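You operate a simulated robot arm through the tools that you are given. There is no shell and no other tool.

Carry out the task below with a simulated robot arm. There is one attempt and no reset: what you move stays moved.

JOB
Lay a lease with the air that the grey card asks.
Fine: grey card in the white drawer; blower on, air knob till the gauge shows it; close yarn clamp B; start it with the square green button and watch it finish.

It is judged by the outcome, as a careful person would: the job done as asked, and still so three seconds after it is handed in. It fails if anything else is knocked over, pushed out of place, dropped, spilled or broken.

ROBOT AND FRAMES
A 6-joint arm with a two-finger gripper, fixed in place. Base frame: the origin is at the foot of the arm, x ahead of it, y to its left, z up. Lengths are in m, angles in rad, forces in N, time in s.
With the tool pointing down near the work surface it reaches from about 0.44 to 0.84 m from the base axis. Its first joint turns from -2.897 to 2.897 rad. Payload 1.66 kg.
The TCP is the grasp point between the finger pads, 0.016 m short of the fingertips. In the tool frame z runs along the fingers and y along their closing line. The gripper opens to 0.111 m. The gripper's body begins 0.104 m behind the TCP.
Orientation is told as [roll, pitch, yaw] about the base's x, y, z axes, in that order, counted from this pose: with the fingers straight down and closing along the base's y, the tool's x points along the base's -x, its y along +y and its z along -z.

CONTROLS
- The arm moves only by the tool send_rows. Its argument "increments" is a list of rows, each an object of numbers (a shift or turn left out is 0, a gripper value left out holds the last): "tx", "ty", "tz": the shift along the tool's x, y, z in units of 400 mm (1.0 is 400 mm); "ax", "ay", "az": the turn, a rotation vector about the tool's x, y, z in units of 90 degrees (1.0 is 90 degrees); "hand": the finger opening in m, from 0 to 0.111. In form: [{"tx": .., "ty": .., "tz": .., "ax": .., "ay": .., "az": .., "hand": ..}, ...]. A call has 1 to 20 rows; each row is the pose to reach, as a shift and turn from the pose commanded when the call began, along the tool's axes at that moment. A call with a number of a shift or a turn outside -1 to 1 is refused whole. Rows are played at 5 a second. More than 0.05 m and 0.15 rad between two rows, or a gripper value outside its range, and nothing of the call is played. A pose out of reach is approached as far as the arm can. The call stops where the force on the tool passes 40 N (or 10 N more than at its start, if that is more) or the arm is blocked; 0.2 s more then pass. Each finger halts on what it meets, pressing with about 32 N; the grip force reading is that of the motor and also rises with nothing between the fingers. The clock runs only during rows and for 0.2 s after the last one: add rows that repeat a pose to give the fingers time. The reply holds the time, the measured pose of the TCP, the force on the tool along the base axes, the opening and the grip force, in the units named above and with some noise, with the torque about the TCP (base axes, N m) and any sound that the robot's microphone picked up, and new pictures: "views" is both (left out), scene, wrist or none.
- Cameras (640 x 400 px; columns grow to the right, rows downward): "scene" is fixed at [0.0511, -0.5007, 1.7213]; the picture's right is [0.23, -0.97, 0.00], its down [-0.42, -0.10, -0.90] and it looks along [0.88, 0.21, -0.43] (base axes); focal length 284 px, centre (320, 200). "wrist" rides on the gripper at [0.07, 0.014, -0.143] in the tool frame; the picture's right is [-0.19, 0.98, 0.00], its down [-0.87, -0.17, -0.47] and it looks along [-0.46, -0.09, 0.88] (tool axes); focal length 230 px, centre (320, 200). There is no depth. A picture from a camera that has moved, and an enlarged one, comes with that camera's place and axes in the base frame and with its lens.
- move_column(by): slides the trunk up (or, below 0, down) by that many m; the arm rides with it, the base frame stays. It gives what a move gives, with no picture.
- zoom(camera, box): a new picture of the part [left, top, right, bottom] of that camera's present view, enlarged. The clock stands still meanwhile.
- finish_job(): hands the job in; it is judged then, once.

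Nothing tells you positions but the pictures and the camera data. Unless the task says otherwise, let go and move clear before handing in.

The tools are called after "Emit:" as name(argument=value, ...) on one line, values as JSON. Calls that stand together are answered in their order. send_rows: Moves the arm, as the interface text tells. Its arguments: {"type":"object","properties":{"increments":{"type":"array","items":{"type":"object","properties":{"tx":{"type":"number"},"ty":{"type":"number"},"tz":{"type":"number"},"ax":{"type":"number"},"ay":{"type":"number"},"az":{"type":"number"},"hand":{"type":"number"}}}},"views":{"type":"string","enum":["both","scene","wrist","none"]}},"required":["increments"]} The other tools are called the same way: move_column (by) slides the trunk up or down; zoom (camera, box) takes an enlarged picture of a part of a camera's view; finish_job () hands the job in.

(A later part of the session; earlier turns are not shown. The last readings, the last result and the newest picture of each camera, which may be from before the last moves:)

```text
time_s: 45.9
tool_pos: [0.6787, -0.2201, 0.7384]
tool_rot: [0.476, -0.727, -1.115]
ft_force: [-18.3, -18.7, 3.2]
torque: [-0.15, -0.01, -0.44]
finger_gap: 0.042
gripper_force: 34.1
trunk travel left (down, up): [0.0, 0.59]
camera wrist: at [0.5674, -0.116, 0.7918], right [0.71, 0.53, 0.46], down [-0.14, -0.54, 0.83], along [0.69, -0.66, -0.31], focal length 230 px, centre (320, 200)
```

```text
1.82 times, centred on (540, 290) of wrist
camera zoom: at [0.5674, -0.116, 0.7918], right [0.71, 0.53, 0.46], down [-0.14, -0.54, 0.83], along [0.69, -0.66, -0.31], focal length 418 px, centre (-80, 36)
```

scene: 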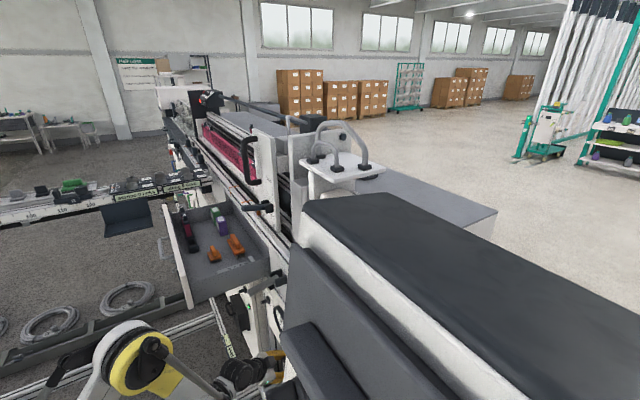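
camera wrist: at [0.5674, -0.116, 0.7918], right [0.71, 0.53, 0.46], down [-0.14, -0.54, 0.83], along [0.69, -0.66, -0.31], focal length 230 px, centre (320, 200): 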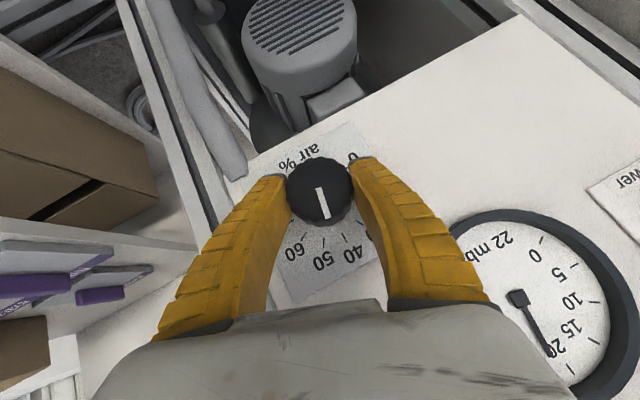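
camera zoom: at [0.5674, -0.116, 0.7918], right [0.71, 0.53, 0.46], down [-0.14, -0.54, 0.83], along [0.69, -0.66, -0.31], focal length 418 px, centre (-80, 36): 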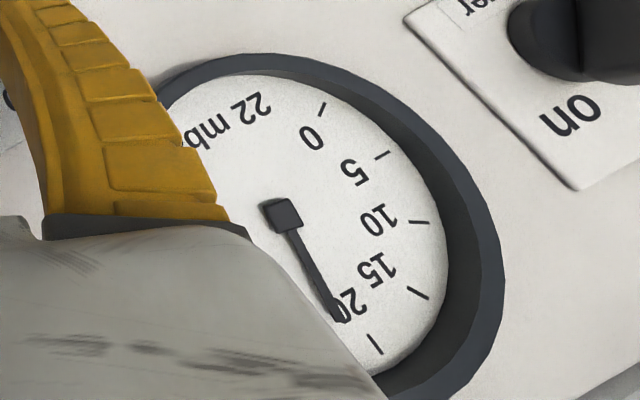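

Settled at 22 mbar. About 47° more is needed, so I'll open, swing the hand back around the knob, and grip again.

Emit:
send_rows(increments=[{"hand": 0.085}, {"hand": 0.085}, {"hand": 0.085}, {"ax": 0.061, "az": -0.061}, {"ax": 0.122, "az": -0.122}, {"ax": 0.183, "az": -0.183}, {"ax": 0.244, "az": -0.244}, {"ax": 0.305, "az": -0.305}, {"ax": 0.366, "az": -0.366}, {"ax": 0.427, "az": -0.427}, {"ax": 0.487, "az": -0.487}], views="wrist")

Emit:
zoom(camera="wrist", box=[240, 100, 440, 320])

```text
time_s: 48.3
tool_pos: [0.6793, -0.2202, 0.7378]
tool_rot: [-0.907, -0.554, -0.194]
ft_force: [-0.1, 0.0, 0.0]
torque: [0.01, 0.02, 0.0]
finger_gap: 0.0864
gripper_force: 1.1
trunk travel left (down, up): [0.0, 0.59]
camera wrist: at [0.6033, -0.08, 0.768], right [0.67, 0.48, -0.56], down [0.56, 0.16, 0.81], along [0.49, -0.86, -0.16], focal length 230 px, centre (320, 200)
```

wrist: 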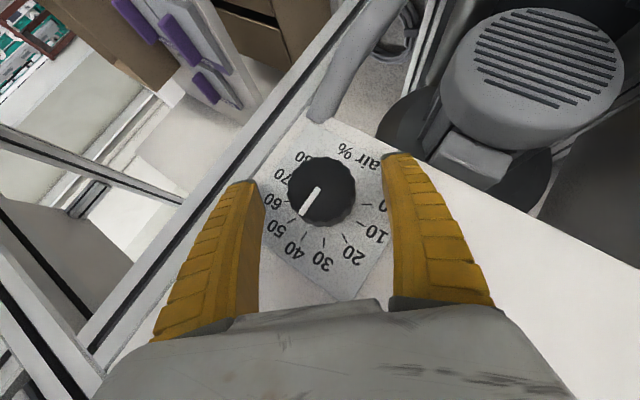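

```text
1.82 times, centred on (340, 210) of wrist
camera zoom: at [0.6033, -0.08, 0.768], right [0.67, 0.48, -0.56], down [0.56, 0.16, 0.81], along [0.49, -0.86, -0.16], focal length 418 px, centre (284, 182)
```

zoom: 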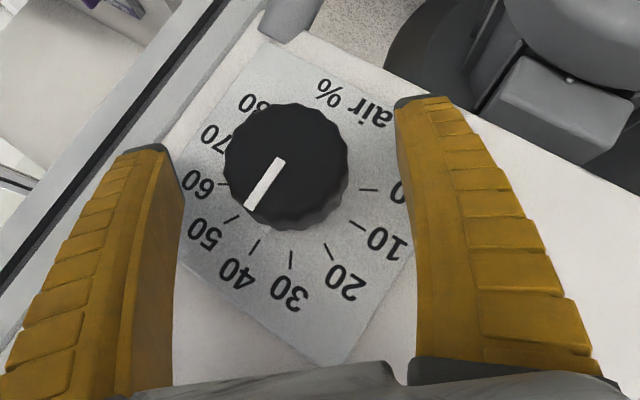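

Emit:
send_rows(increments=[{"ax": -0.063, "az": 0.063}, {"ax": -0.126, "az": 0.126}, {"ax": -0.126, "az": 0.126, "hand": 0.03}, {"ax": -0.126, "az": 0.126, "hand": 0.03}, {"ax": -0.126, "az": 0.126, "hand": 0.03}, {"ax": -0.126, "az": 0.126, "hand": 0.03}, {"ax": -0.186, "az": 0.186, "hand": 0.03}, {"ax": -0.246, "az": 0.246, "hand": 0.03}, {"ax": -0.306, "az": 0.306, "hand": 0.03}, {"ax": -0.366, "az": 0.366, "hand": 0.03}, {"ax": -0.426, "az": 0.426, "hand": 0.03}, {"ax": -0.48, "az": 0.48, "hand": 0.03}, {"ax": -0.48, "az": 0.48, "hand": 0.03}, {"ax": -0.48, "az": 0.48, "hand": 0.03}, {"ax": -0.48, "az": 0.48, "hand": 0.03}, {"ax": -0.48, "az": 0.48, "hand": 0.03}, {"ax": -0.48, "az": 0.48, "hand": 0.03}, {"ax": -0.48, "az": 0.48, "hand": 0.03}, {"ax": -0.48, "az": 0.48, "hand": 0.03}], views="wrist")

Emit:
zoom(camera="wrist", box=[440, 180, 640, 400])

Emit:
zoom(camera="wrist", box=[240, 100, 440, 320])

```text
time_s: 52.3
tool_pos: [0.6778, -0.2197, 0.7386]
tool_rot: [0.458, -0.732, -1.103]
ft_force: [-24.9, -9.9, 2.5]
torque: [0.1, 0.21, -0.41]
finger_gap: 0.0422
gripper_force: 34.1
trunk travel left (down, up): [0.0, 0.59]
camera wrist: at [0.5674, -0.115, 0.7922], right [0.72, 0.53, 0.45], down [-0.13, -0.53, 0.84], along [0.68, -0.66, -0.31], focal length 230 px, centre (320, 200)
```

wrist: 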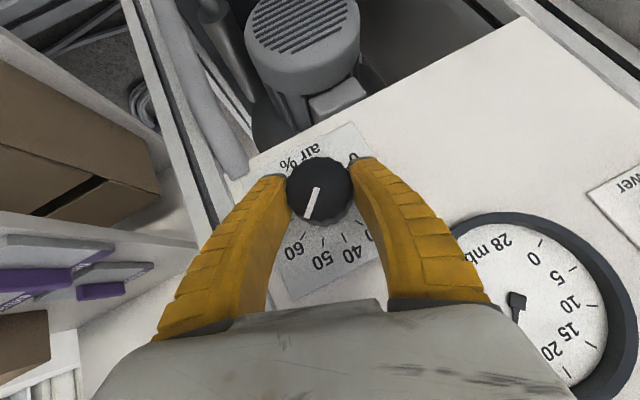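

```text
1.82 times, centred on (540, 290) of wrist
camera zoom: at [0.5674, -0.115, 0.7922], right [0.72, 0.53, 0.45], down [-0.13, -0.53, 0.84], along [0.68, -0.66, -0.31], focal length 418 px, centre (-80, 36)
```

zoom: 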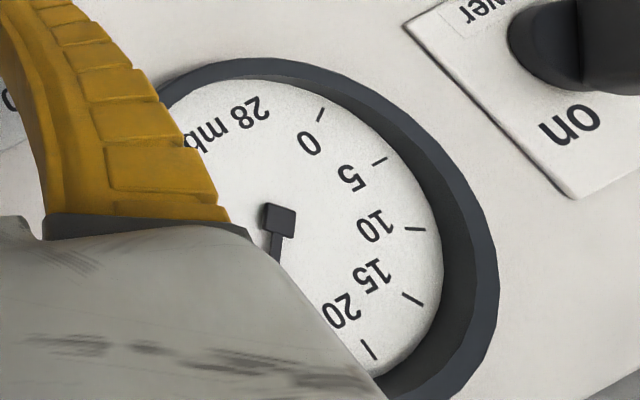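

```text
1.82 times, centred on (340, 210) of wrist
camera zoom: at [0.5674, -0.115, 0.7922], right [0.72, 0.53, 0.45], down [-0.13, -0.53, 0.84], along [0.68, -0.66, -0.31], focal length 418 px, centre (284, 182)
```

zoom: 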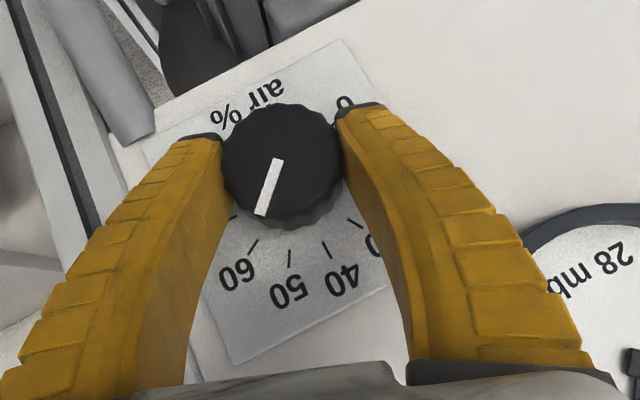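

Emit:
send_rows(increments=[{"tx": 0}, {"tx": 0}, {"tx": 0}, {"tx": 0}, {"tx": 0}, {"tx": 0}, {"tx": 0}, {"tx": 0}, {"tx": 0}, {"tx": 0}], views="wrist")

Emit:
zoom(camera="wrist", box=[440, 180, 640, 400])

```text
time_s: 54.5
tool_pos: [0.6779, -0.2195, 0.738]
tool_rot: [0.458, -0.733, -1.103]
ft_force: [-29.5, -12.6, -2.0]
torque: [0.24, 0.37, -0.46]
finger_gap: 0.0425
gripper_force: 34.2
trunk travel left (down, up): [0.0, 0.59]
camera wrist: at [0.5675, -0.1151, 0.7922], right [0.72, 0.53, 0.45], down [-0.13, -0.53, 0.84], along [0.68, -0.66, -0.31], focal length 230 px, centre (320, 200)
```

wrist: 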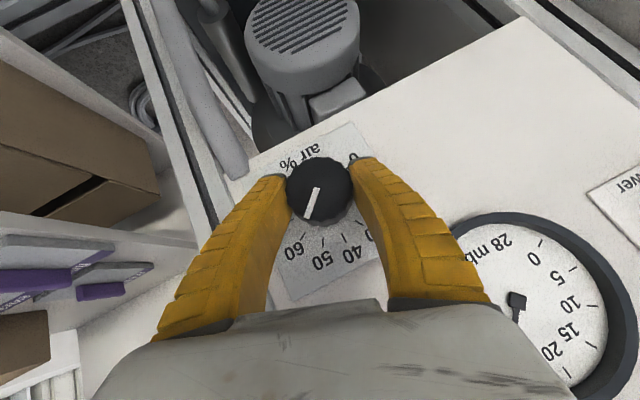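

```text
1.82 times, centred on (540, 290) of wrist
camera zoom: at [0.5675, -0.1151, 0.7922], right [0.72, 0.53, 0.45], down [-0.13, -0.53, 0.84], along [0.68, -0.66, -0.31], focal length 418 px, centre (-80, 36)
```

zoom: 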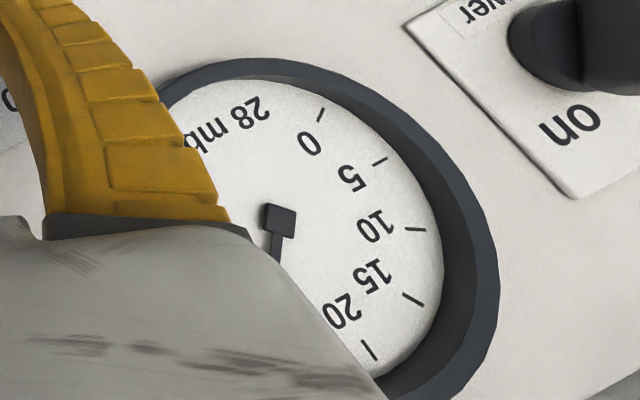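

Stable at 28 mbar. I'll regrip with some room left and turn a little more.

Emit:
send_rows(increments=[{"hand": 0.085}, {"hand": 0.085}, {"hand": 0.085}, {"ax": 0.061, "az": -0.061}, {"ax": 0.122, "az": -0.122}, {"ax": 0.183, "az": -0.183}, {"ax": 0.244, "az": -0.244}, {"ax": 0.29, "az": -0.29}, {"ax": 0.29, "az": -0.29, "hand": 0.03}, {"ax": 0.29, "az": -0.29, "hand": 0.03}, {"ax": 0.29, "az": -0.29, "hand": 0.03}, {"ax": 0.29, "az": -0.29, "hand": 0.03}, {"ax": 0.23, "az": -0.23, "hand": 0.03}, {"ax": 0.17, "az": -0.17, "hand": 0.03}, {"ax": 0.13, "az": -0.13, "hand": 0.03}, {"ax": 0.13, "az": -0.13, "hand": 0.03}, {"ax": 0.13, "az": -0.13, "hand": 0.03}, {"ax": 0.13, "az": -0.13, "hand": 0.03}, {"ax": 0.13, "az": -0.13, "hand": 0.03}, {"ax": 0.13, "az": -0.13, "hand": 0.03}])

Emit:
zoom(camera="wrist", box=[440, 180, 640, 400])

Emit:
zoom(camera="wrist", box=[240, 100, 440, 320])

Emit:
zoom(camera="scene", box=[265, 300, 290, 330])

```text
time_s: 58.7
tool_pos: [0.678, -0.2194, 0.7366]
tool_rot: [0.063, -0.785, -0.83]
ft_force: [-9.0, -1.5, 6.0]
torque: [-0.21, -0.15, -0.07]
finger_gap: 0.0424
gripper_force: 33.9
trunk travel left (down, up): [0.0, 0.59]
camera wrist: at [0.5789, -0.1039, 0.7911], right [0.78, 0.6, 0.18], down [0.05, -0.34, 0.94], along [0.62, -0.73, -0.3], focal length 230 px, centre (320, 200)
```

scene: 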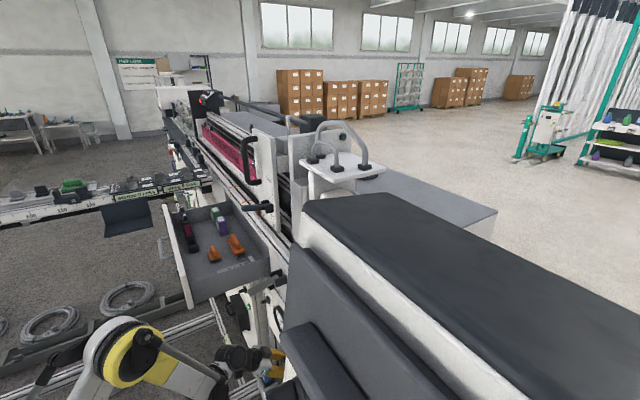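
wrist: 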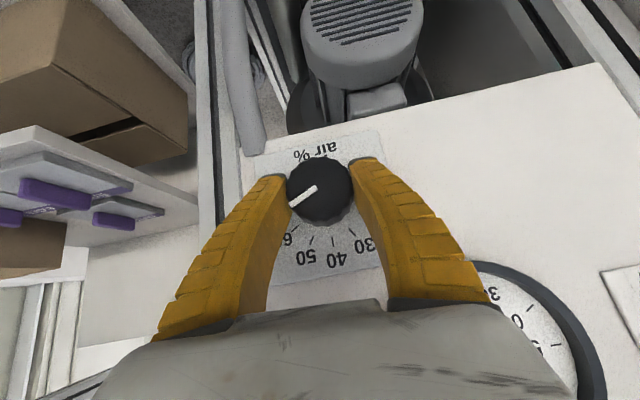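

```text
1.82 times, centred on (540, 290) of wrist
camera zoom: at [0.5789, -0.1039, 0.7911], right [0.78, 0.6, 0.18], down [0.05, -0.34, 0.94], along [0.62, -0.73, -0.3], focal length 418 px, centre (-80, 36)
```

zoom: 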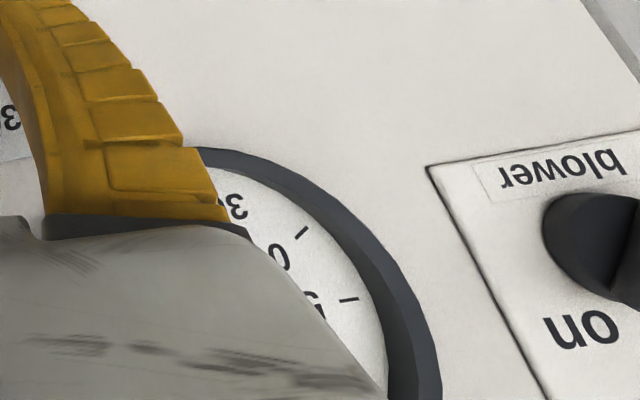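

```text
1.82 times, centred on (340, 210) of wrist
camera zoom: at [0.5789, -0.1039, 0.7911], right [0.78, 0.6, 0.18], down [0.05, -0.34, 0.94], along [0.62, -0.73, -0.3], focal length 418 px, centre (284, 182)
```

zoom: 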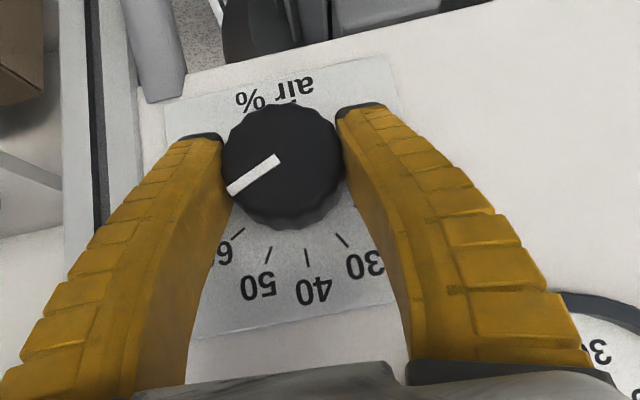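

```text
13.33 times, centred on (278, 315) of scene
camera zoom: at [0.0511, -0.5007, 1.7213], right [0.23, -0.97, 0.0], down [-0.42, -0.1, -0.9], along [0.88, 0.21, -0.43], focal length 3783 px, centre (887, -1333)
```

zoom: 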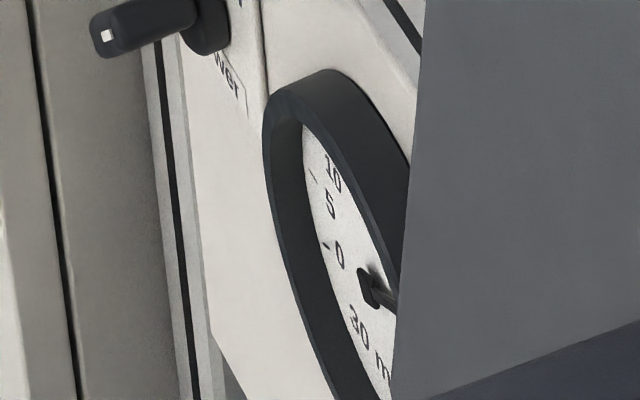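

The scene view now shows "30 m…". I'll open the fingers, back away from the knob, and check the settled reading squarely.

Emit:
send_rows(increments=[{"hand": 0.085}, {"hand": 0.085}, {"hand": 0.085}, {"hand": 0.085, "tx": 0.05, "tz": -0.05}, {"hand": 0.085, "tx": 0.09, "tz": -0.13}, {"hand": 0.085, "tx": 0.09, "tz": -0.2}, {"hand": 0.085, "tx": 0.09, "tz": -0.2}, {"hand": 0.085, "tx": 0.09, "tz": -0.2}])

Emit:
zoom(camera="scene", box=[265, 300, 290, 330])

Emit:
zoom(camera="wrist", box=[250, 130, 450, 320])

```text
time_s: 60.5
tool_pos: [0.6216, -0.1621, 0.7671]
tool_rot: [0.065, -0.786, -0.829]
ft_force: [0.2, 0.0, -0.2]
torque: [0.02, -0.04, -0.01]
finger_gap: 0.0861
gripper_force: 0.2
trunk travel left (down, up): [0.0, 0.59]
camera wrist: at [0.521, -0.0464, 0.8211], right [0.78, 0.6, 0.18], down [0.05, -0.35, 0.94], along [0.62, -0.73, -0.3], focal length 230 px, centre (320, 200)
```

scene: 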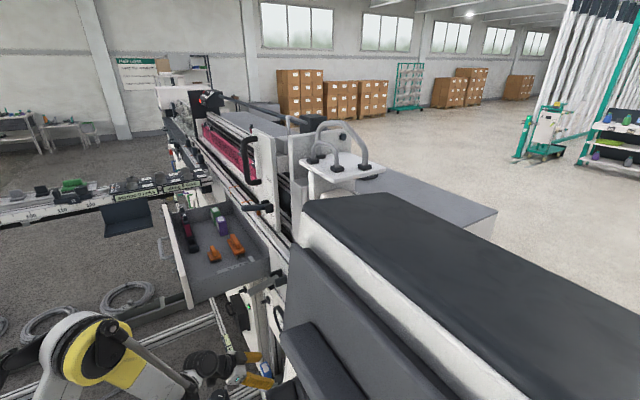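
wrist: 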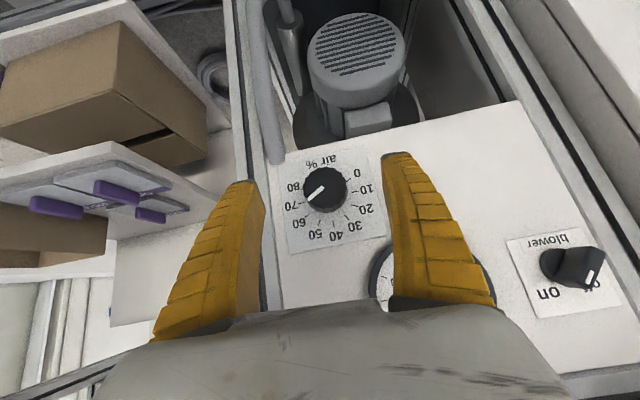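

```text
13.33 times, centred on (278, 315) of scene
camera zoom: at [0.0511, -0.5007, 1.7213], right [0.23, -0.97, 0.0], down [-0.42, -0.1, -0.9], along [0.88, 0.21, -0.43], focal length 3783 px, centre (887, -1333)
```

zoom: 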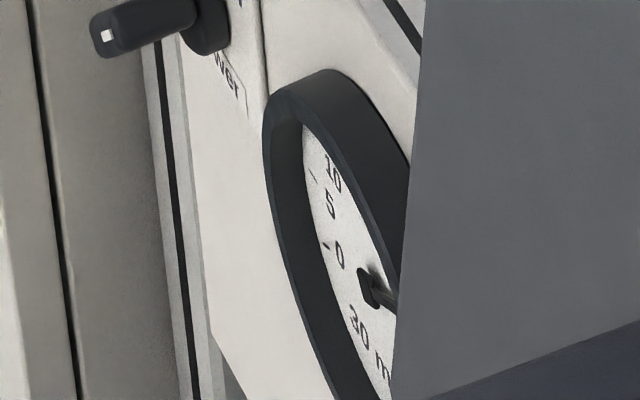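

```text
2.11 times, centred on (350, 225) of wrist
camera zoom: at [0.521, -0.0464, 0.8211], right [0.78, 0.6, 0.18], down [0.05, -0.35, 0.94], along [0.62, -0.73, -0.3], focal length 484 px, centre (257, 147)
```

zoom: 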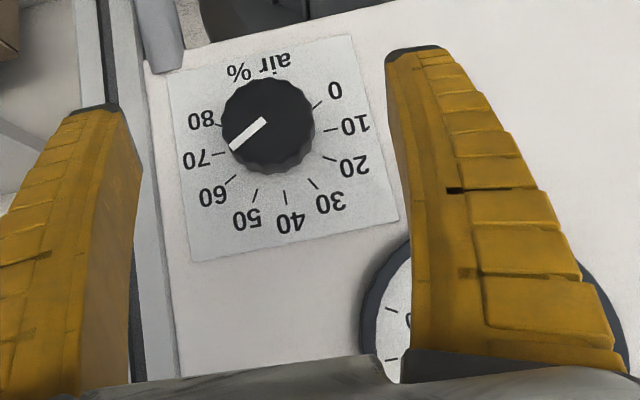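

The gauge stays at 30 mbar. Now I'll back out from under lever B, rise in front of it with fingers closed, and look before pressing the lever down.

Emit:
send_rows(increments=[{"tx": 0.02, "ty": 0.0165, "tz": -0.136, "ax": 0.004, "az": -0.004}, {"tx": 0.0375, "ty": 0.033, "tz": -0.255, "ax": 0.0218, "ay": 0.001, "az": -0.0196}, {"tx": 0.029, "ty": 0.0495, "tz": -0.373, "ax": 0.0218, "ay": 0.001, "az": -0.0196}, {"tx": -0.015, "ty": 0.067, "tz": -0.4845, "ax": 0.0218, "ay": 0.001, "az": -0.0196}, {"tx": -0.08, "ty": 0.085, "tz": -0.588, "ax": 0.0218, "ay": 0.001, "az": -0.0196, "hand": 0.0}, {"tx": -0.1645, "ty": 0.103, "tz": -0.672, "ax": 0.0218, "ay": 0.001, "az": -0.0196, "hand": 0.0}, {"tx": -0.251, "ty": 0.119, "tz": -0.758, "ax": 0.0218, "ay": 0.001, "az": -0.0196, "hand": 0.0}, {"tx": -0.3376, "ty": 0.1245, "tz": -0.844, "ax": 0.0218, "ay": 0.001, "az": -0.0196, "hand": 0.0}, {"tx": -0.421, "ty": 0.13, "tz": -0.927, "ax": 0.0218, "ay": 0.001, "az": -0.0196, "hand": 0.0}, {"tx": -0.527, "ty": 0.134, "tz": -0.962, "ax": 0.0218, "ay": 0.001, "az": -0.0196, "hand": 0.0}, {"tx": -0.615, "ty": 0.1355, "tz": -0.909, "ax": 0.0218, "ay": 0.001, "az": -0.0196, "hand": 0.0}])

Emit:
zoom(camera="wrist", box=[180, 0, 460, 200])

```text
refused: row 1 steps farther than a row can; nothing moved
```

```text
2.00 times, centred on (320, 100) of wrist
camera zoom: at [0.521, -0.0464, 0.8211], right [0.78, 0.6, 0.18], down [0.05, -0.35, 0.94], along [0.62, -0.73, -0.3], focal length 460 px, centre (320, 400)
```

zoom: 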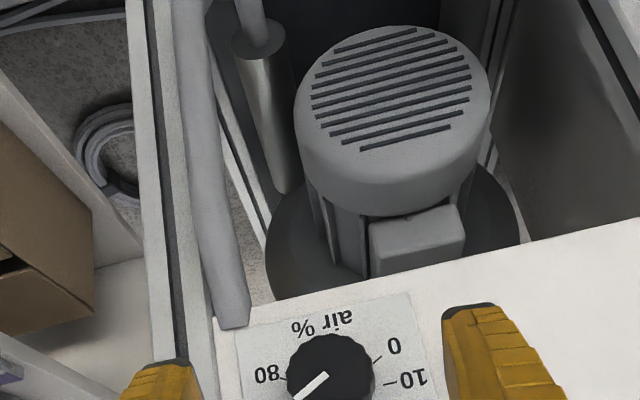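

Emit:
send_rows(increments=[{"tx": 0.012, "ty": 0.01, "tz": -0.08, "ax": 0.004, "az": -0.004}, {"tx": 0.025, "ty": 0.022, "tz": -0.17, "ax": 0.0218, "ay": 0.001, "az": -0.0196}, {"tx": 0.0375, "ty": 0.033, "tz": -0.259, "ax": 0.0218, "ay": 0.001, "az": -0.0196}, {"tx": 0.029, "ty": 0.0495, "tz": -0.373, "ax": 0.0218, "ay": 0.001, "az": -0.0196}, {"tx": -0.015, "ty": 0.067, "tz": -0.4845, "ax": 0.0218, "ay": 0.001, "az": -0.0196}, {"tx": -0.08, "ty": 0.085, "tz": -0.588, "ax": 0.0218, "ay": 0.001, "az": -0.0196, "hand": 0.0}, {"tx": -0.1645, "ty": 0.103, "tz": -0.672, "ax": 0.0218, "ay": 0.001, "az": -0.0196, "hand": 0.0}, {"tx": -0.245, "ty": 0.119, "tz": -0.755, "ax": 0.0218, "ay": 0.001, "az": -0.0196, "hand": 0.0}, {"tx": -0.325, "ty": 0.1245, "tz": -0.838, "ax": 0.0218, "ay": 0.001, "az": -0.0196, "hand": 0.0}, {"tx": -0.405, "ty": 0.13, "tz": -0.92, "ax": 0.0218, "ay": 0.001, "az": -0.0196, "hand": 0.0}, {"tx": -0.47, "ty": 0.132, "tz": -0.95, "ax": 0.0218, "ay": 0.001, "az": -0.0196, "hand": 0.0}, {"tx": -0.535, "ty": 0.134, "tz": -0.94, "ax": 0.0218, "ay": 0.001, "az": -0.0196, "hand": 0.0}, {"tx": -0.615, "ty": 0.1355, "tz": -0.909, "ax": 0.0218, "ay": 0.001, "az": -0.0196, "hand": 0.0}])

Emit:
zoom(camera="wrist", box=[220, 60, 420, 240])

```text
time_s: 63.3
tool_pos: [0.5851, -0.0787, 1.2012]
tool_rot: [-0.002, -0.784, -0.786]
ft_force: [-0.8, 0.7, 0.2]
torque: [0.0, -0.01, -0.01]
finger_gap: 0.0
gripper_force: 29.1
trunk travel left (down, up): [0.0, 0.59]
camera wrist: at [0.489, 0.038, 1.255], right [0.79, 0.6, 0.13], down [0.08, -0.32, 0.95], along [0.61, -0.74, -0.3], focal length 230 px, centre (320, 200)
```

scene: 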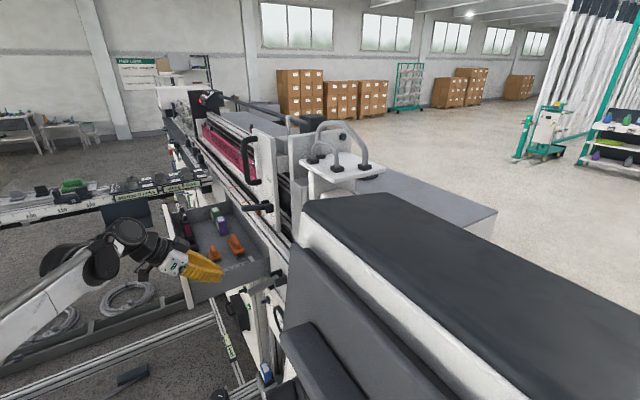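
wrist: 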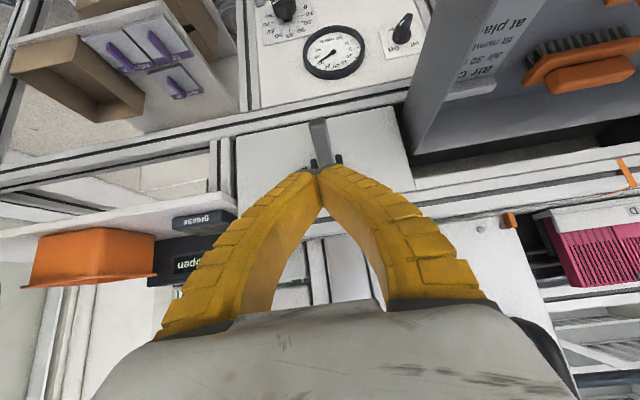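

```text
2.22 times, centred on (320, 150) of wrist
camera zoom: at [0.489, 0.038, 1.255], right [0.79, 0.6, 0.13], down [0.08, -0.32, 0.95], along [0.61, -0.74, -0.3], focal length 511 px, centre (320, 311)
```

zoom: 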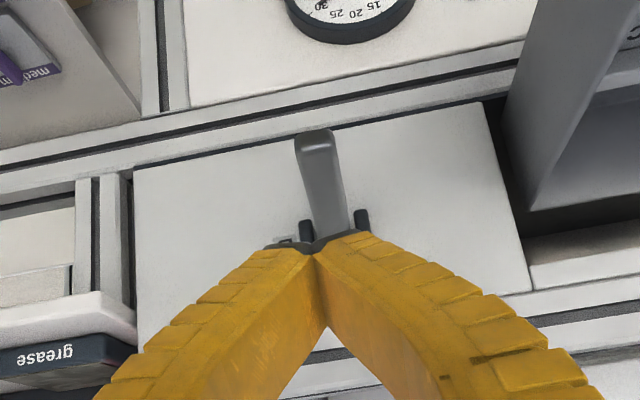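

Emit:
zoom(camera="wrist", box=[295, 15, 375, 85])

Emit:
zoom(camera="wrist", box=[255, 0, 325, 60])

```text
5.71 times, centred on (335, 50) of wrist
camera zoom: at [0.489, 0.038, 1.255], right [0.79, 0.6, 0.13], down [0.08, -0.32, 0.95], along [0.61, -0.74, -0.3], focal length 1315 px, centre (234, 1057)
```

zoom: 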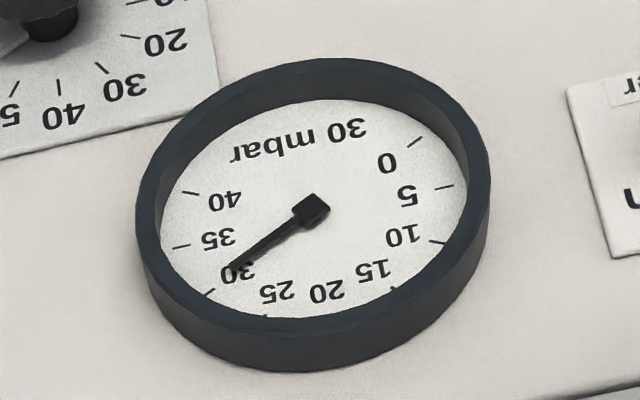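

```text
6.67 times, centred on (290, 30) of wrist
camera zoom: at [0.489, 0.038, 1.255], right [0.79, 0.6, 0.13], down [0.08, -0.32, 0.95], along [0.61, -0.74, -0.3], focal length 1534 px, centre (520, 1333)
```

zoom: 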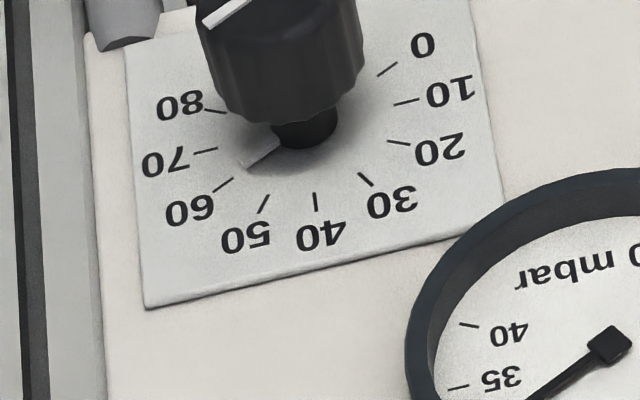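

The gauge reads exactly 30 mbar. The finger is lined up above lever B; I'll press down gently and see whether it gives.

Emit:
send_rows(increments=[{"tx": -0.0255, "ty": 0.005, "tz": 0.118}, {"tx": -0.059, "ty": 0.005, "tz": 0.235}, {"tx": -0.04, "ty": 0.005, "tz": 0.26}, {"tx": -0.02, "ty": 0.005, "tz": 0.279}, {"tx": 0.005, "ty": 0.005, "tz": 0.304}, {"tx": 0.029, "ty": 0.005, "tz": 0.3285}, {"tx": 0.045, "ty": 0.005, "tz": 0.36}])

Emit:
zoom(camera="scene", box=[220, 250, 310, 330])

Emit:
zoom(camera="wrist", box=[220, 60, 420, 240])

```text
time_s: 64.9
tool_pos: [0.6507, -0.1404, 1.0853]
tool_rot: [0.0, -0.784, -0.786]
ft_force: [0.7, 0.6, 1.5]
torque: [-0.01, -0.04, -0.04]
finger_gap: 0.0
gripper_force: 28.6
trunk travel left (down, up): [0.0, 0.59]
camera wrist: at [0.5529, -0.0226, 1.139], right [0.79, 0.6, 0.13], down [0.08, -0.32, 0.95], along [0.61, -0.74, -0.3], focal length 230 px, centre (320, 200)
```

scene: 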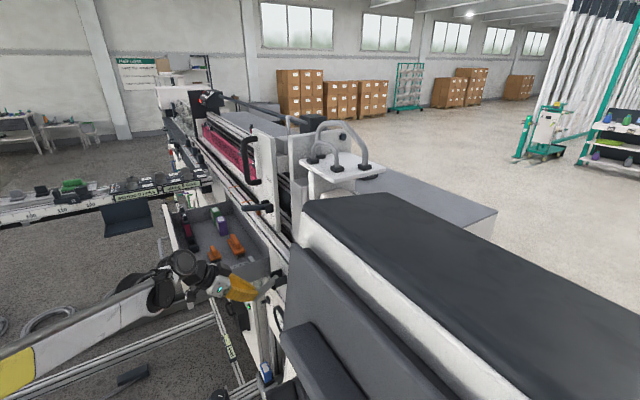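
wrist: 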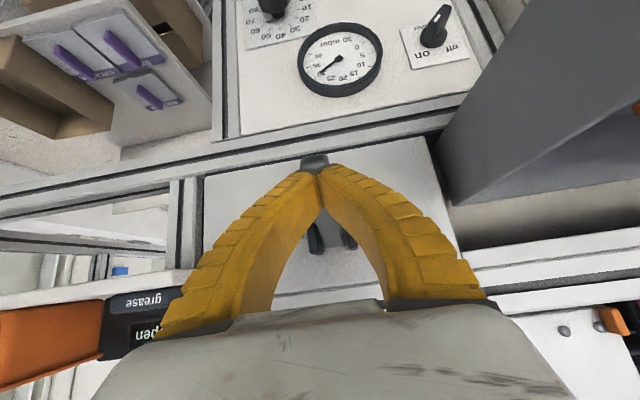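

```text
5.00 times, centred on (265, 290) of scene
camera zoom: at [0.0511, -0.5007, 1.7213], right [0.23, -0.97, 0.0], down [-0.42, -0.1, -0.9], along [0.88, 0.21, -0.43], focal length 1419 px, centre (595, -250)
```

zoom: 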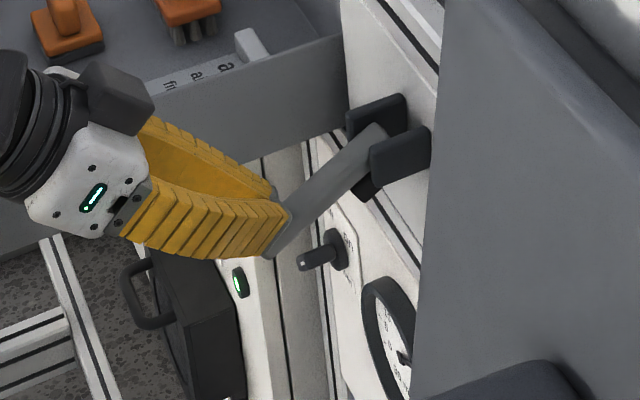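

```text
2.22 times, centred on (320, 150) of wrist
camera zoom: at [0.5529, -0.0226, 1.139], right [0.79, 0.6, 0.13], down [0.08, -0.32, 0.95], along [0.61, -0.74, -0.3], focal length 511 px, centre (320, 311)
```

zoom: 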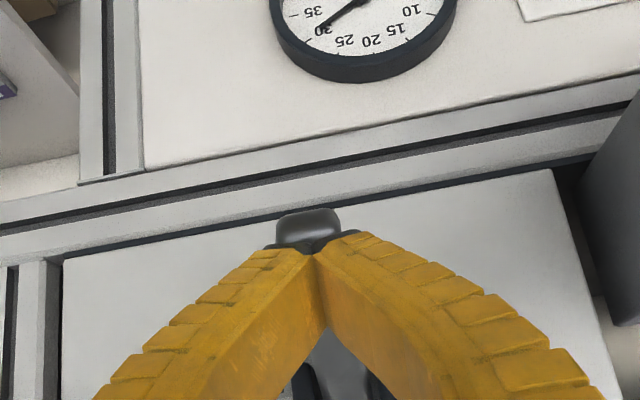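

Lever B swings down freely. I'll follow its arc to the closed position.

Emit:
send_rows(increments=[{"tx": 0.0147, "tz": 0.0507}, {"tx": 0.016, "tz": 0.103}, {"tx": 0.01, "tz": 0.13}, {"tx": 0.003, "tz": 0.155}, {"tx": -0.01, "tz": 0.18}, {"tx": -0.023, "tz": 0.202}])

Emit:
zoom(camera="scene", box=[220, 250, 310, 330])

Emit:
zoom(camera="wrist", box=[0, 240, 260, 400])

```text
time_s: 66.3
tool_pos: [0.6907, -0.1824, 1.0362]
tool_rot: [0.001, -0.782, -0.786]
ft_force: [-29.8, 18.7, -7.4]
torque: [0.11, -0.09, -0.11]
finger_gap: 0.0059
gripper_force: 28.3
trunk travel left (down, up): [0.0, 0.59]
camera wrist: at [0.5939, -0.0654, 1.0895], right [0.79, 0.6, 0.13], down [0.08, -0.32, 0.94], along [0.61, -0.74, -0.3], focal length 230 px, centre (320, 200)
```

scene: 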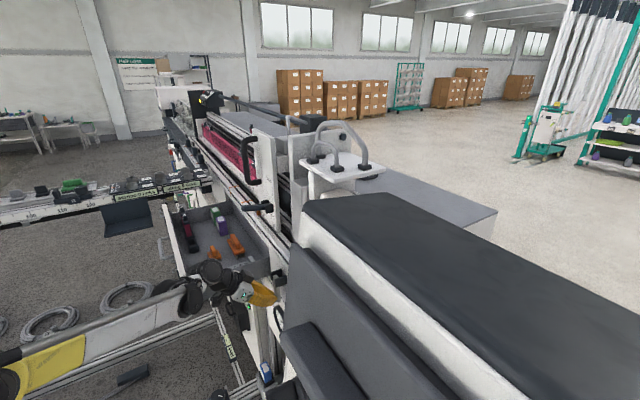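
wrist: 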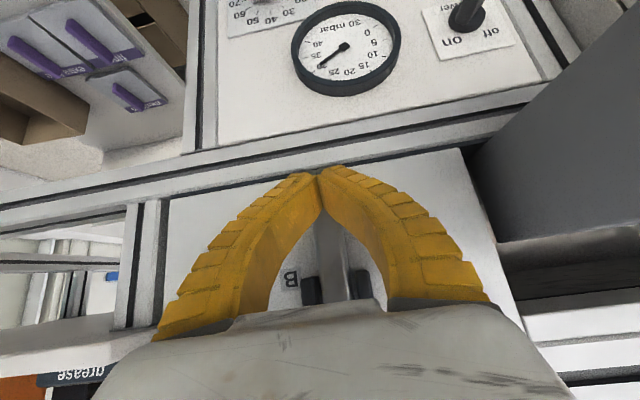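

```text
5.00 times, centred on (265, 290) of scene
camera zoom: at [0.0511, -0.5007, 1.7213], right [0.23, -0.97, 0.0], down [-0.42, -0.1, -0.9], along [0.88, 0.21, -0.43], focal length 1419 px, centre (595, -250)
```

zoom: 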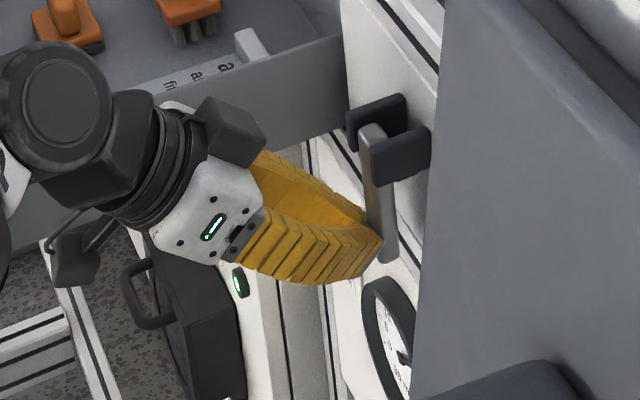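

```text
2.46 times, centred on (130, 320) of wrist
camera zoom: at [0.5939, -0.0654, 1.0895], right [0.79, 0.6, 0.13], down [0.08, -0.32, 0.94], along [0.61, -0.74, -0.3], focal length 566 px, centre (788, -95)
```

zoom: 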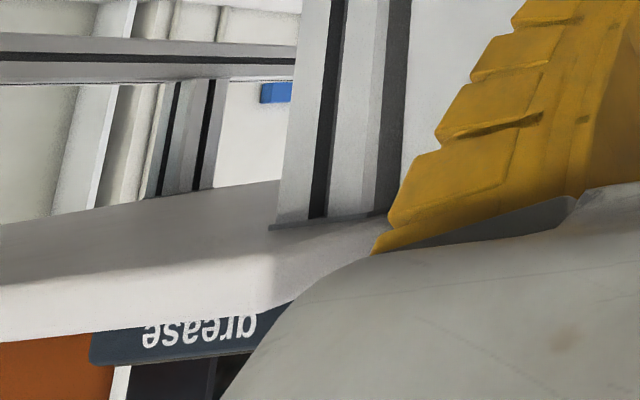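

Lever B is flat down against its stop. I'll back off, confirm it stays, then raise the trunk and head toward the start panel.

Emit:
send_rows(increments=[{"tz": -0.1}, {"tz": -0.2}, {"tz": -0.3}, {"tz": -0.4}, {"tz": -0.48}])

Emit:
zoom(camera="wrist", box=[200, 0, 420, 200])

Emit:
zoom(camera="scene", box=[220, 250, 310, 330])

Emit:
move_column(by=0.35)

```text
time_s: 67.5
tool_pos: [0.5991, -0.088, 1.1719]
tool_rot: [-0.002, -0.784, -0.786]
ft_force: [-0.2, 0.0, -0.8]
torque: [0.03, 0.01, 0.01]
finger_gap: 0.0
gripper_force: 28.5
trunk travel left (down, up): [0.0, 0.59]
camera wrist: at [0.501, 0.0283, 1.2247], right [0.79, 0.6, 0.13], down [0.08, -0.32, 0.95], along [0.61, -0.74, -0.3], focal length 230 px, centre (320, 200)
```

scene: 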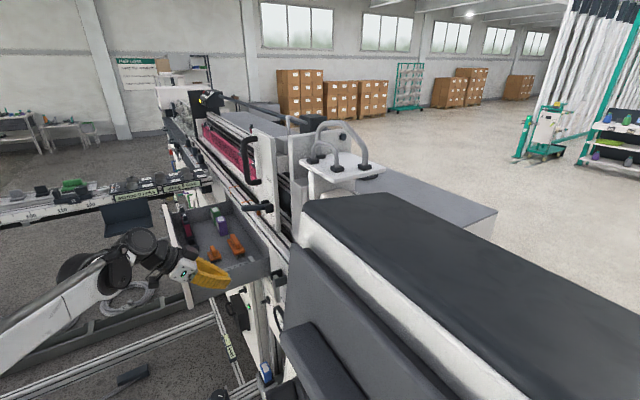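
wrist: 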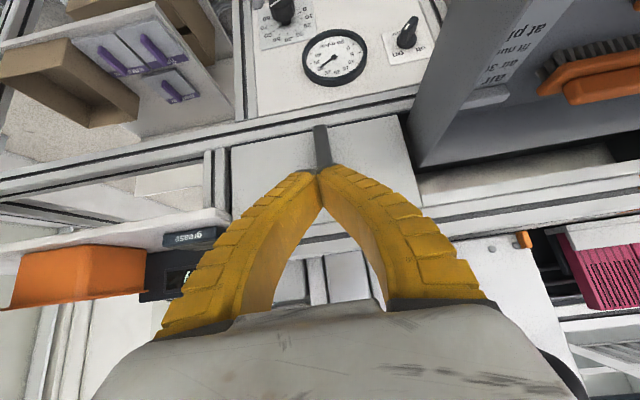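

```text
2.00 times, centred on (310, 100) of wrist
camera zoom: at [0.501, 0.0283, 1.2247], right [0.79, 0.6, 0.13], down [0.08, -0.32, 0.95], along [0.61, -0.74, -0.3], focal length 460 px, centre (340, 400)
```

zoom: 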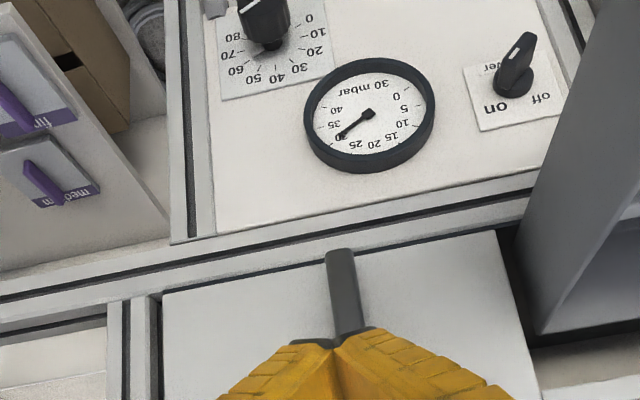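

```text
5.00 times, centred on (265, 290) of scene
camera zoom: at [0.0511, -0.5007, 1.7213], right [0.23, -0.97, 0.0], down [-0.42, -0.1, -0.9], along [0.88, 0.21, -0.43], focal length 1419 px, centre (595, -250)
```

zoom: 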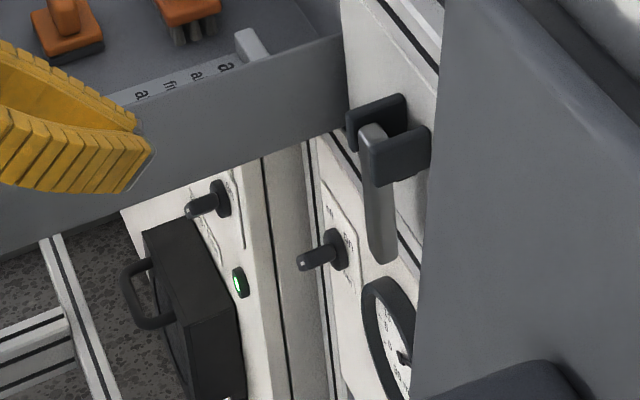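

```text
time_s: 71.0
tool_pos: [0.5984, -0.0894, 1.5202]
tool_rot: [-0.002, -0.784, -0.785]
ft_force: [-0.2, 0.4, -0.2]
torque: [0.0, -0.01, 0.0]
finger_gap: 0.0
gripper_force: 28.8
trunk travel left (down, up): [-0.35, 0.24]
```

Clamp B stays closed, the gauge still reads 30, and the blower is on. Now I'll slide over to look at the start panel, keeping clear of the console on the right.

Emit:
send_rows(increments=[{"tx": -0.019, "ty": -0.085, "tz": 0.019, "ay": 0.02}, {"tx": -0.038, "ty": -0.17, "tz": 0.038, "ay": 0.04}, {"tx": -0.057, "ty": -0.255, "tz": 0.057, "ay": 0.06}, {"tx": -0.076, "ty": -0.34, "tz": 0.076, "ay": 0.08}, {"tx": -0.095, "ty": -0.425, "tz": 0.095, "ay": 0.1}, {"tx": -0.115, "ty": -0.511, "tz": 0.115, "ay": 0.118}])

Emit:
zoom(camera="wrist", box=[150, 60, 470, 260])

```text
time_s: 72.4
tool_pos: [0.5021, -0.2802, 1.5209]
tool_rot: [-0.002, -0.599, -0.785]
ft_force: [0.1, -0.2, 0.0]
torque: [0.03, 0.0, 0.06]
finger_gap: 0.0
gripper_force: 28.3
trunk travel left (down, up): [-0.35, 0.24]
camera wrist: at [0.4115, -0.1716, 1.6009], right [0.81, 0.58, 0.11], down [0.2, -0.44, 0.88], along [0.56, -0.69, -0.47], focal length 230 px, centre (320, 200)
```

scene: 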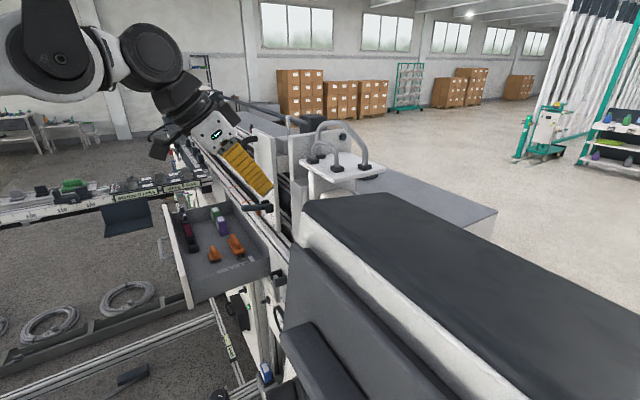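
wrist: 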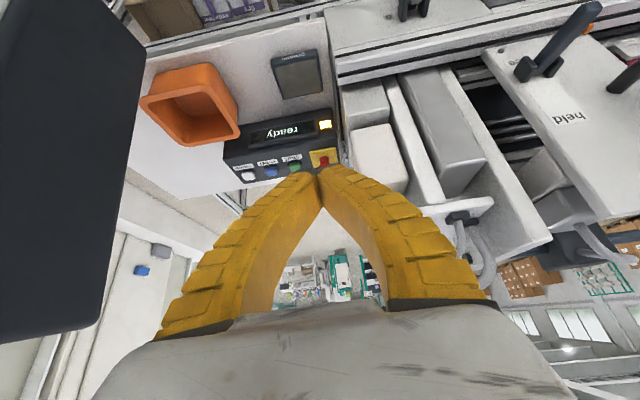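

```text
2.00 times, centred on (310, 160) of wrist
camera zoom: at [0.4115, -0.1716, 1.6009], right [0.81, 0.58, 0.11], down [0.2, -0.44, 0.88], along [0.56, -0.69, -0.47], focal length 460 px, centre (340, 280)
```

zoom: 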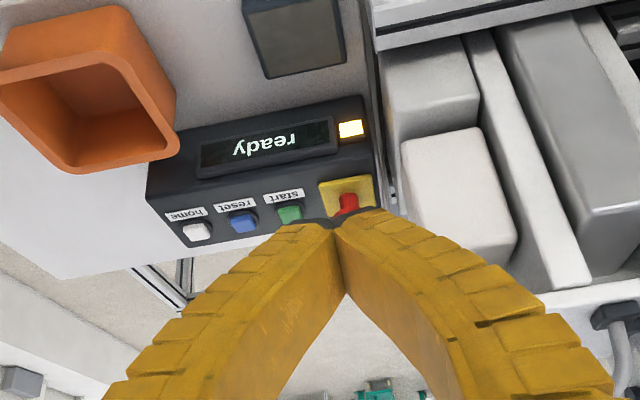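

The display now says "ready". The square green start button is at about (0.678,-0.584,1.234), with the e-stop about 8 cm to its side. I'll raise the trunk a bit so the forearm stays above the console, then descend tilted toward the button.

Emit:
move_column(by=0.2)

Emit:
send_rows(increments=[{"tx": -0.001, "ty": -0.015, "tz": 0.094, "ax": 0.011, "az": 0.016}, {"tx": -0.002, "ty": -0.029, "tz": 0.188, "ax": 0.022, "az": 0.032}, {"tx": -0.004, "ty": -0.044, "tz": 0.282, "ax": 0.033, "az": 0.048}, {"tx": -0.005, "ty": -0.059, "tz": 0.376, "ax": 0.044, "az": 0.064}, {"tx": -0.006, "ty": -0.073, "tz": 0.47, "ax": 0.055, "az": 0.08}, {"tx": -0.007, "ty": -0.088, "tz": 0.565, "ax": 0.066, "az": 0.097}, {"tx": -0.009, "ty": -0.103, "tz": 0.659, "ax": 0.0772, "az": 0.113}])

Emit:
zoom(camera="wrist", box=[200, 80, 440, 260])

```text
time_s: 74.5
tool_pos: [0.5013, -0.2787, 1.7203]
tool_rot: [-0.002, -0.6, -0.785]
ft_force: [-0.5, 0.6, 0.2]
torque: [0.01, -0.01, 0.03]
finger_gap: 0.0002
gripper_force: 28.5
trunk travel left (down, up): [-0.55, 0.04]
```

```text
time_s: 76.1
tool_pos: [0.5797, -0.4171, 1.5038]
tool_rot: [-0.002, -0.599, -1.0]
ft_force: [0.2, -1.0, 0.4]
torque: [-0.01, 0.03, 0.0]
finger_gap: 0.0
gripper_force: 28.7
trunk travel left (down, up): [-0.55, 0.04]
camera wrist: at [0.5158, -0.2926, 1.5845], right [0.91, 0.4, 0.11], down [0.1, -0.47, 0.88], along [0.4, -0.79, -0.47], focal length 230 px, centre (320, 200)
```

scene: 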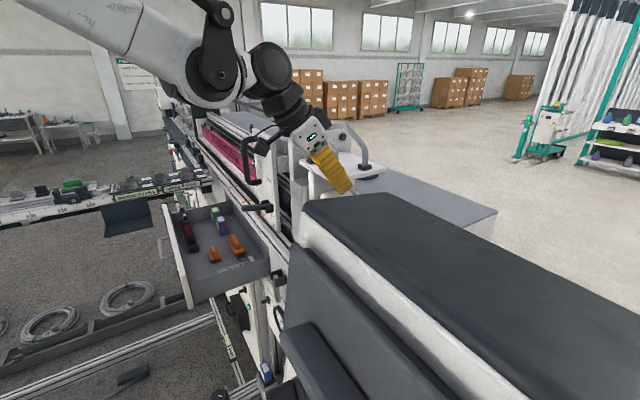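
wrist: 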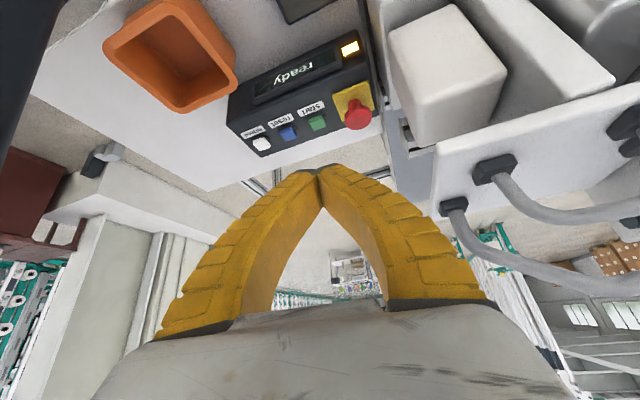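

```text
2.22 times, centred on (320, 170) of wrist
camera zoom: at [0.5158, -0.2926, 1.5845], right [0.91, 0.4, 0.11], down [0.1, -0.47, 0.88], along [0.4, -0.79, -0.47], focal length 511 px, centre (320, 267)
```

zoom: 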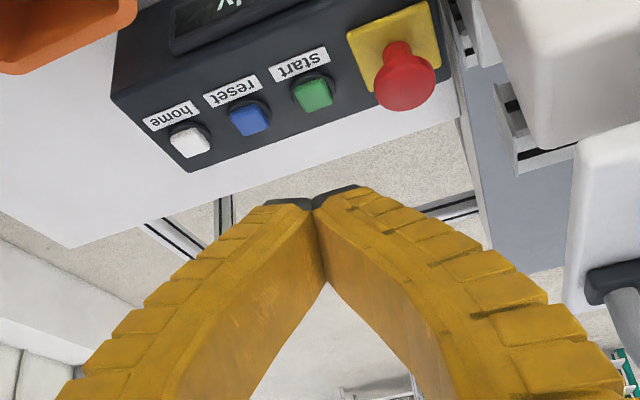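

Emit:
send_rows(increments=[{"tx": -0.011, "ty": -0.003, "tz": 0.119}, {"tx": -0.022, "ty": -0.006, "tz": 0.238}, {"tx": -0.034, "ty": -0.009, "tz": 0.357}, {"tx": -0.045, "ty": -0.011, "tz": 0.476}, {"tx": -0.056, "ty": -0.014, "tz": 0.595}, {"tx": -0.067, "ty": -0.017, "tz": 0.7}])

Emit:
zoom(camera="wrist", box=[200, 80, 440, 260])

Emit:
zoom(camera="scene", box=[180, 0, 420, 220])

```text
time_s: 77.5
tool_pos: [0.6722, -0.5722, 1.2882]
tool_rot: [-0.002, -0.597, -0.999]
ft_force: [0.9, -0.8, -0.5]
torque: [0.01, 0.01, -0.02]
finger_gap: 0.0
gripper_force: 28.7
trunk travel left (down, up): [-0.55, 0.04]
camera wrist: at [0.6076, -0.4484, 1.3685], right [0.91, 0.4, 0.11], down [0.1, -0.47, 0.88], along [0.4, -0.79, -0.47], focal length 230 px, centre (320, 200)
```

scene: 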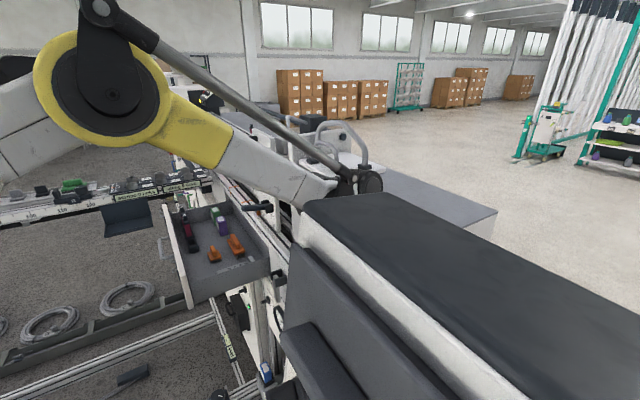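
wrist: 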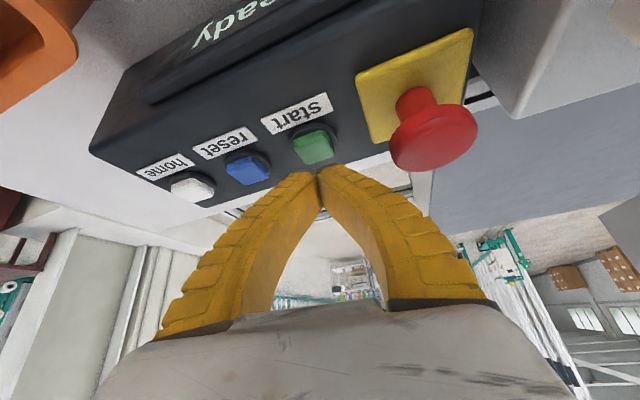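

```text
2.22 times, centred on (320, 170) of wrist
camera zoom: at [0.6076, -0.4484, 1.3685], right [0.91, 0.4, 0.11], down [0.1, -0.47, 0.88], along [0.4, -0.79, -0.47], focal length 511 px, centre (320, 267)
```

zoom: 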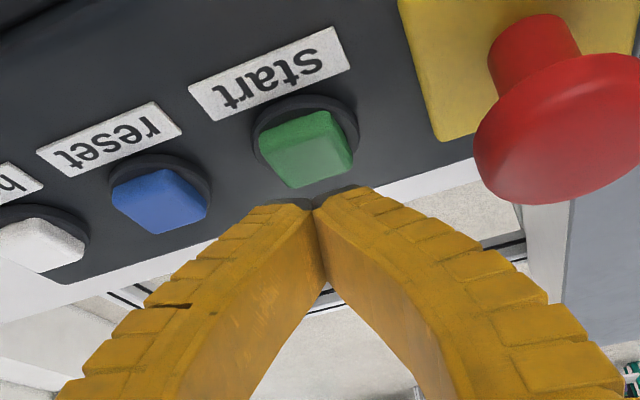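

```text
1.82 times, centred on (300, 110) of scene
camera zoom: at [0.0511, -0.5007, 1.7213], right [0.23, -0.97, 0.0], down [-0.42, -0.1, -0.9], along [0.88, 0.21, -0.43], focal length 516 px, centre (356, 364)
```

zoom: 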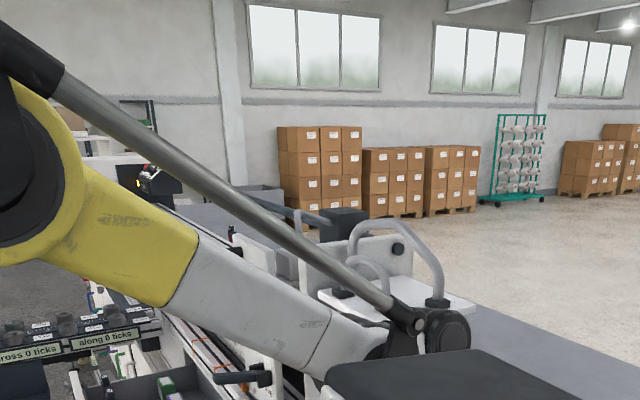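

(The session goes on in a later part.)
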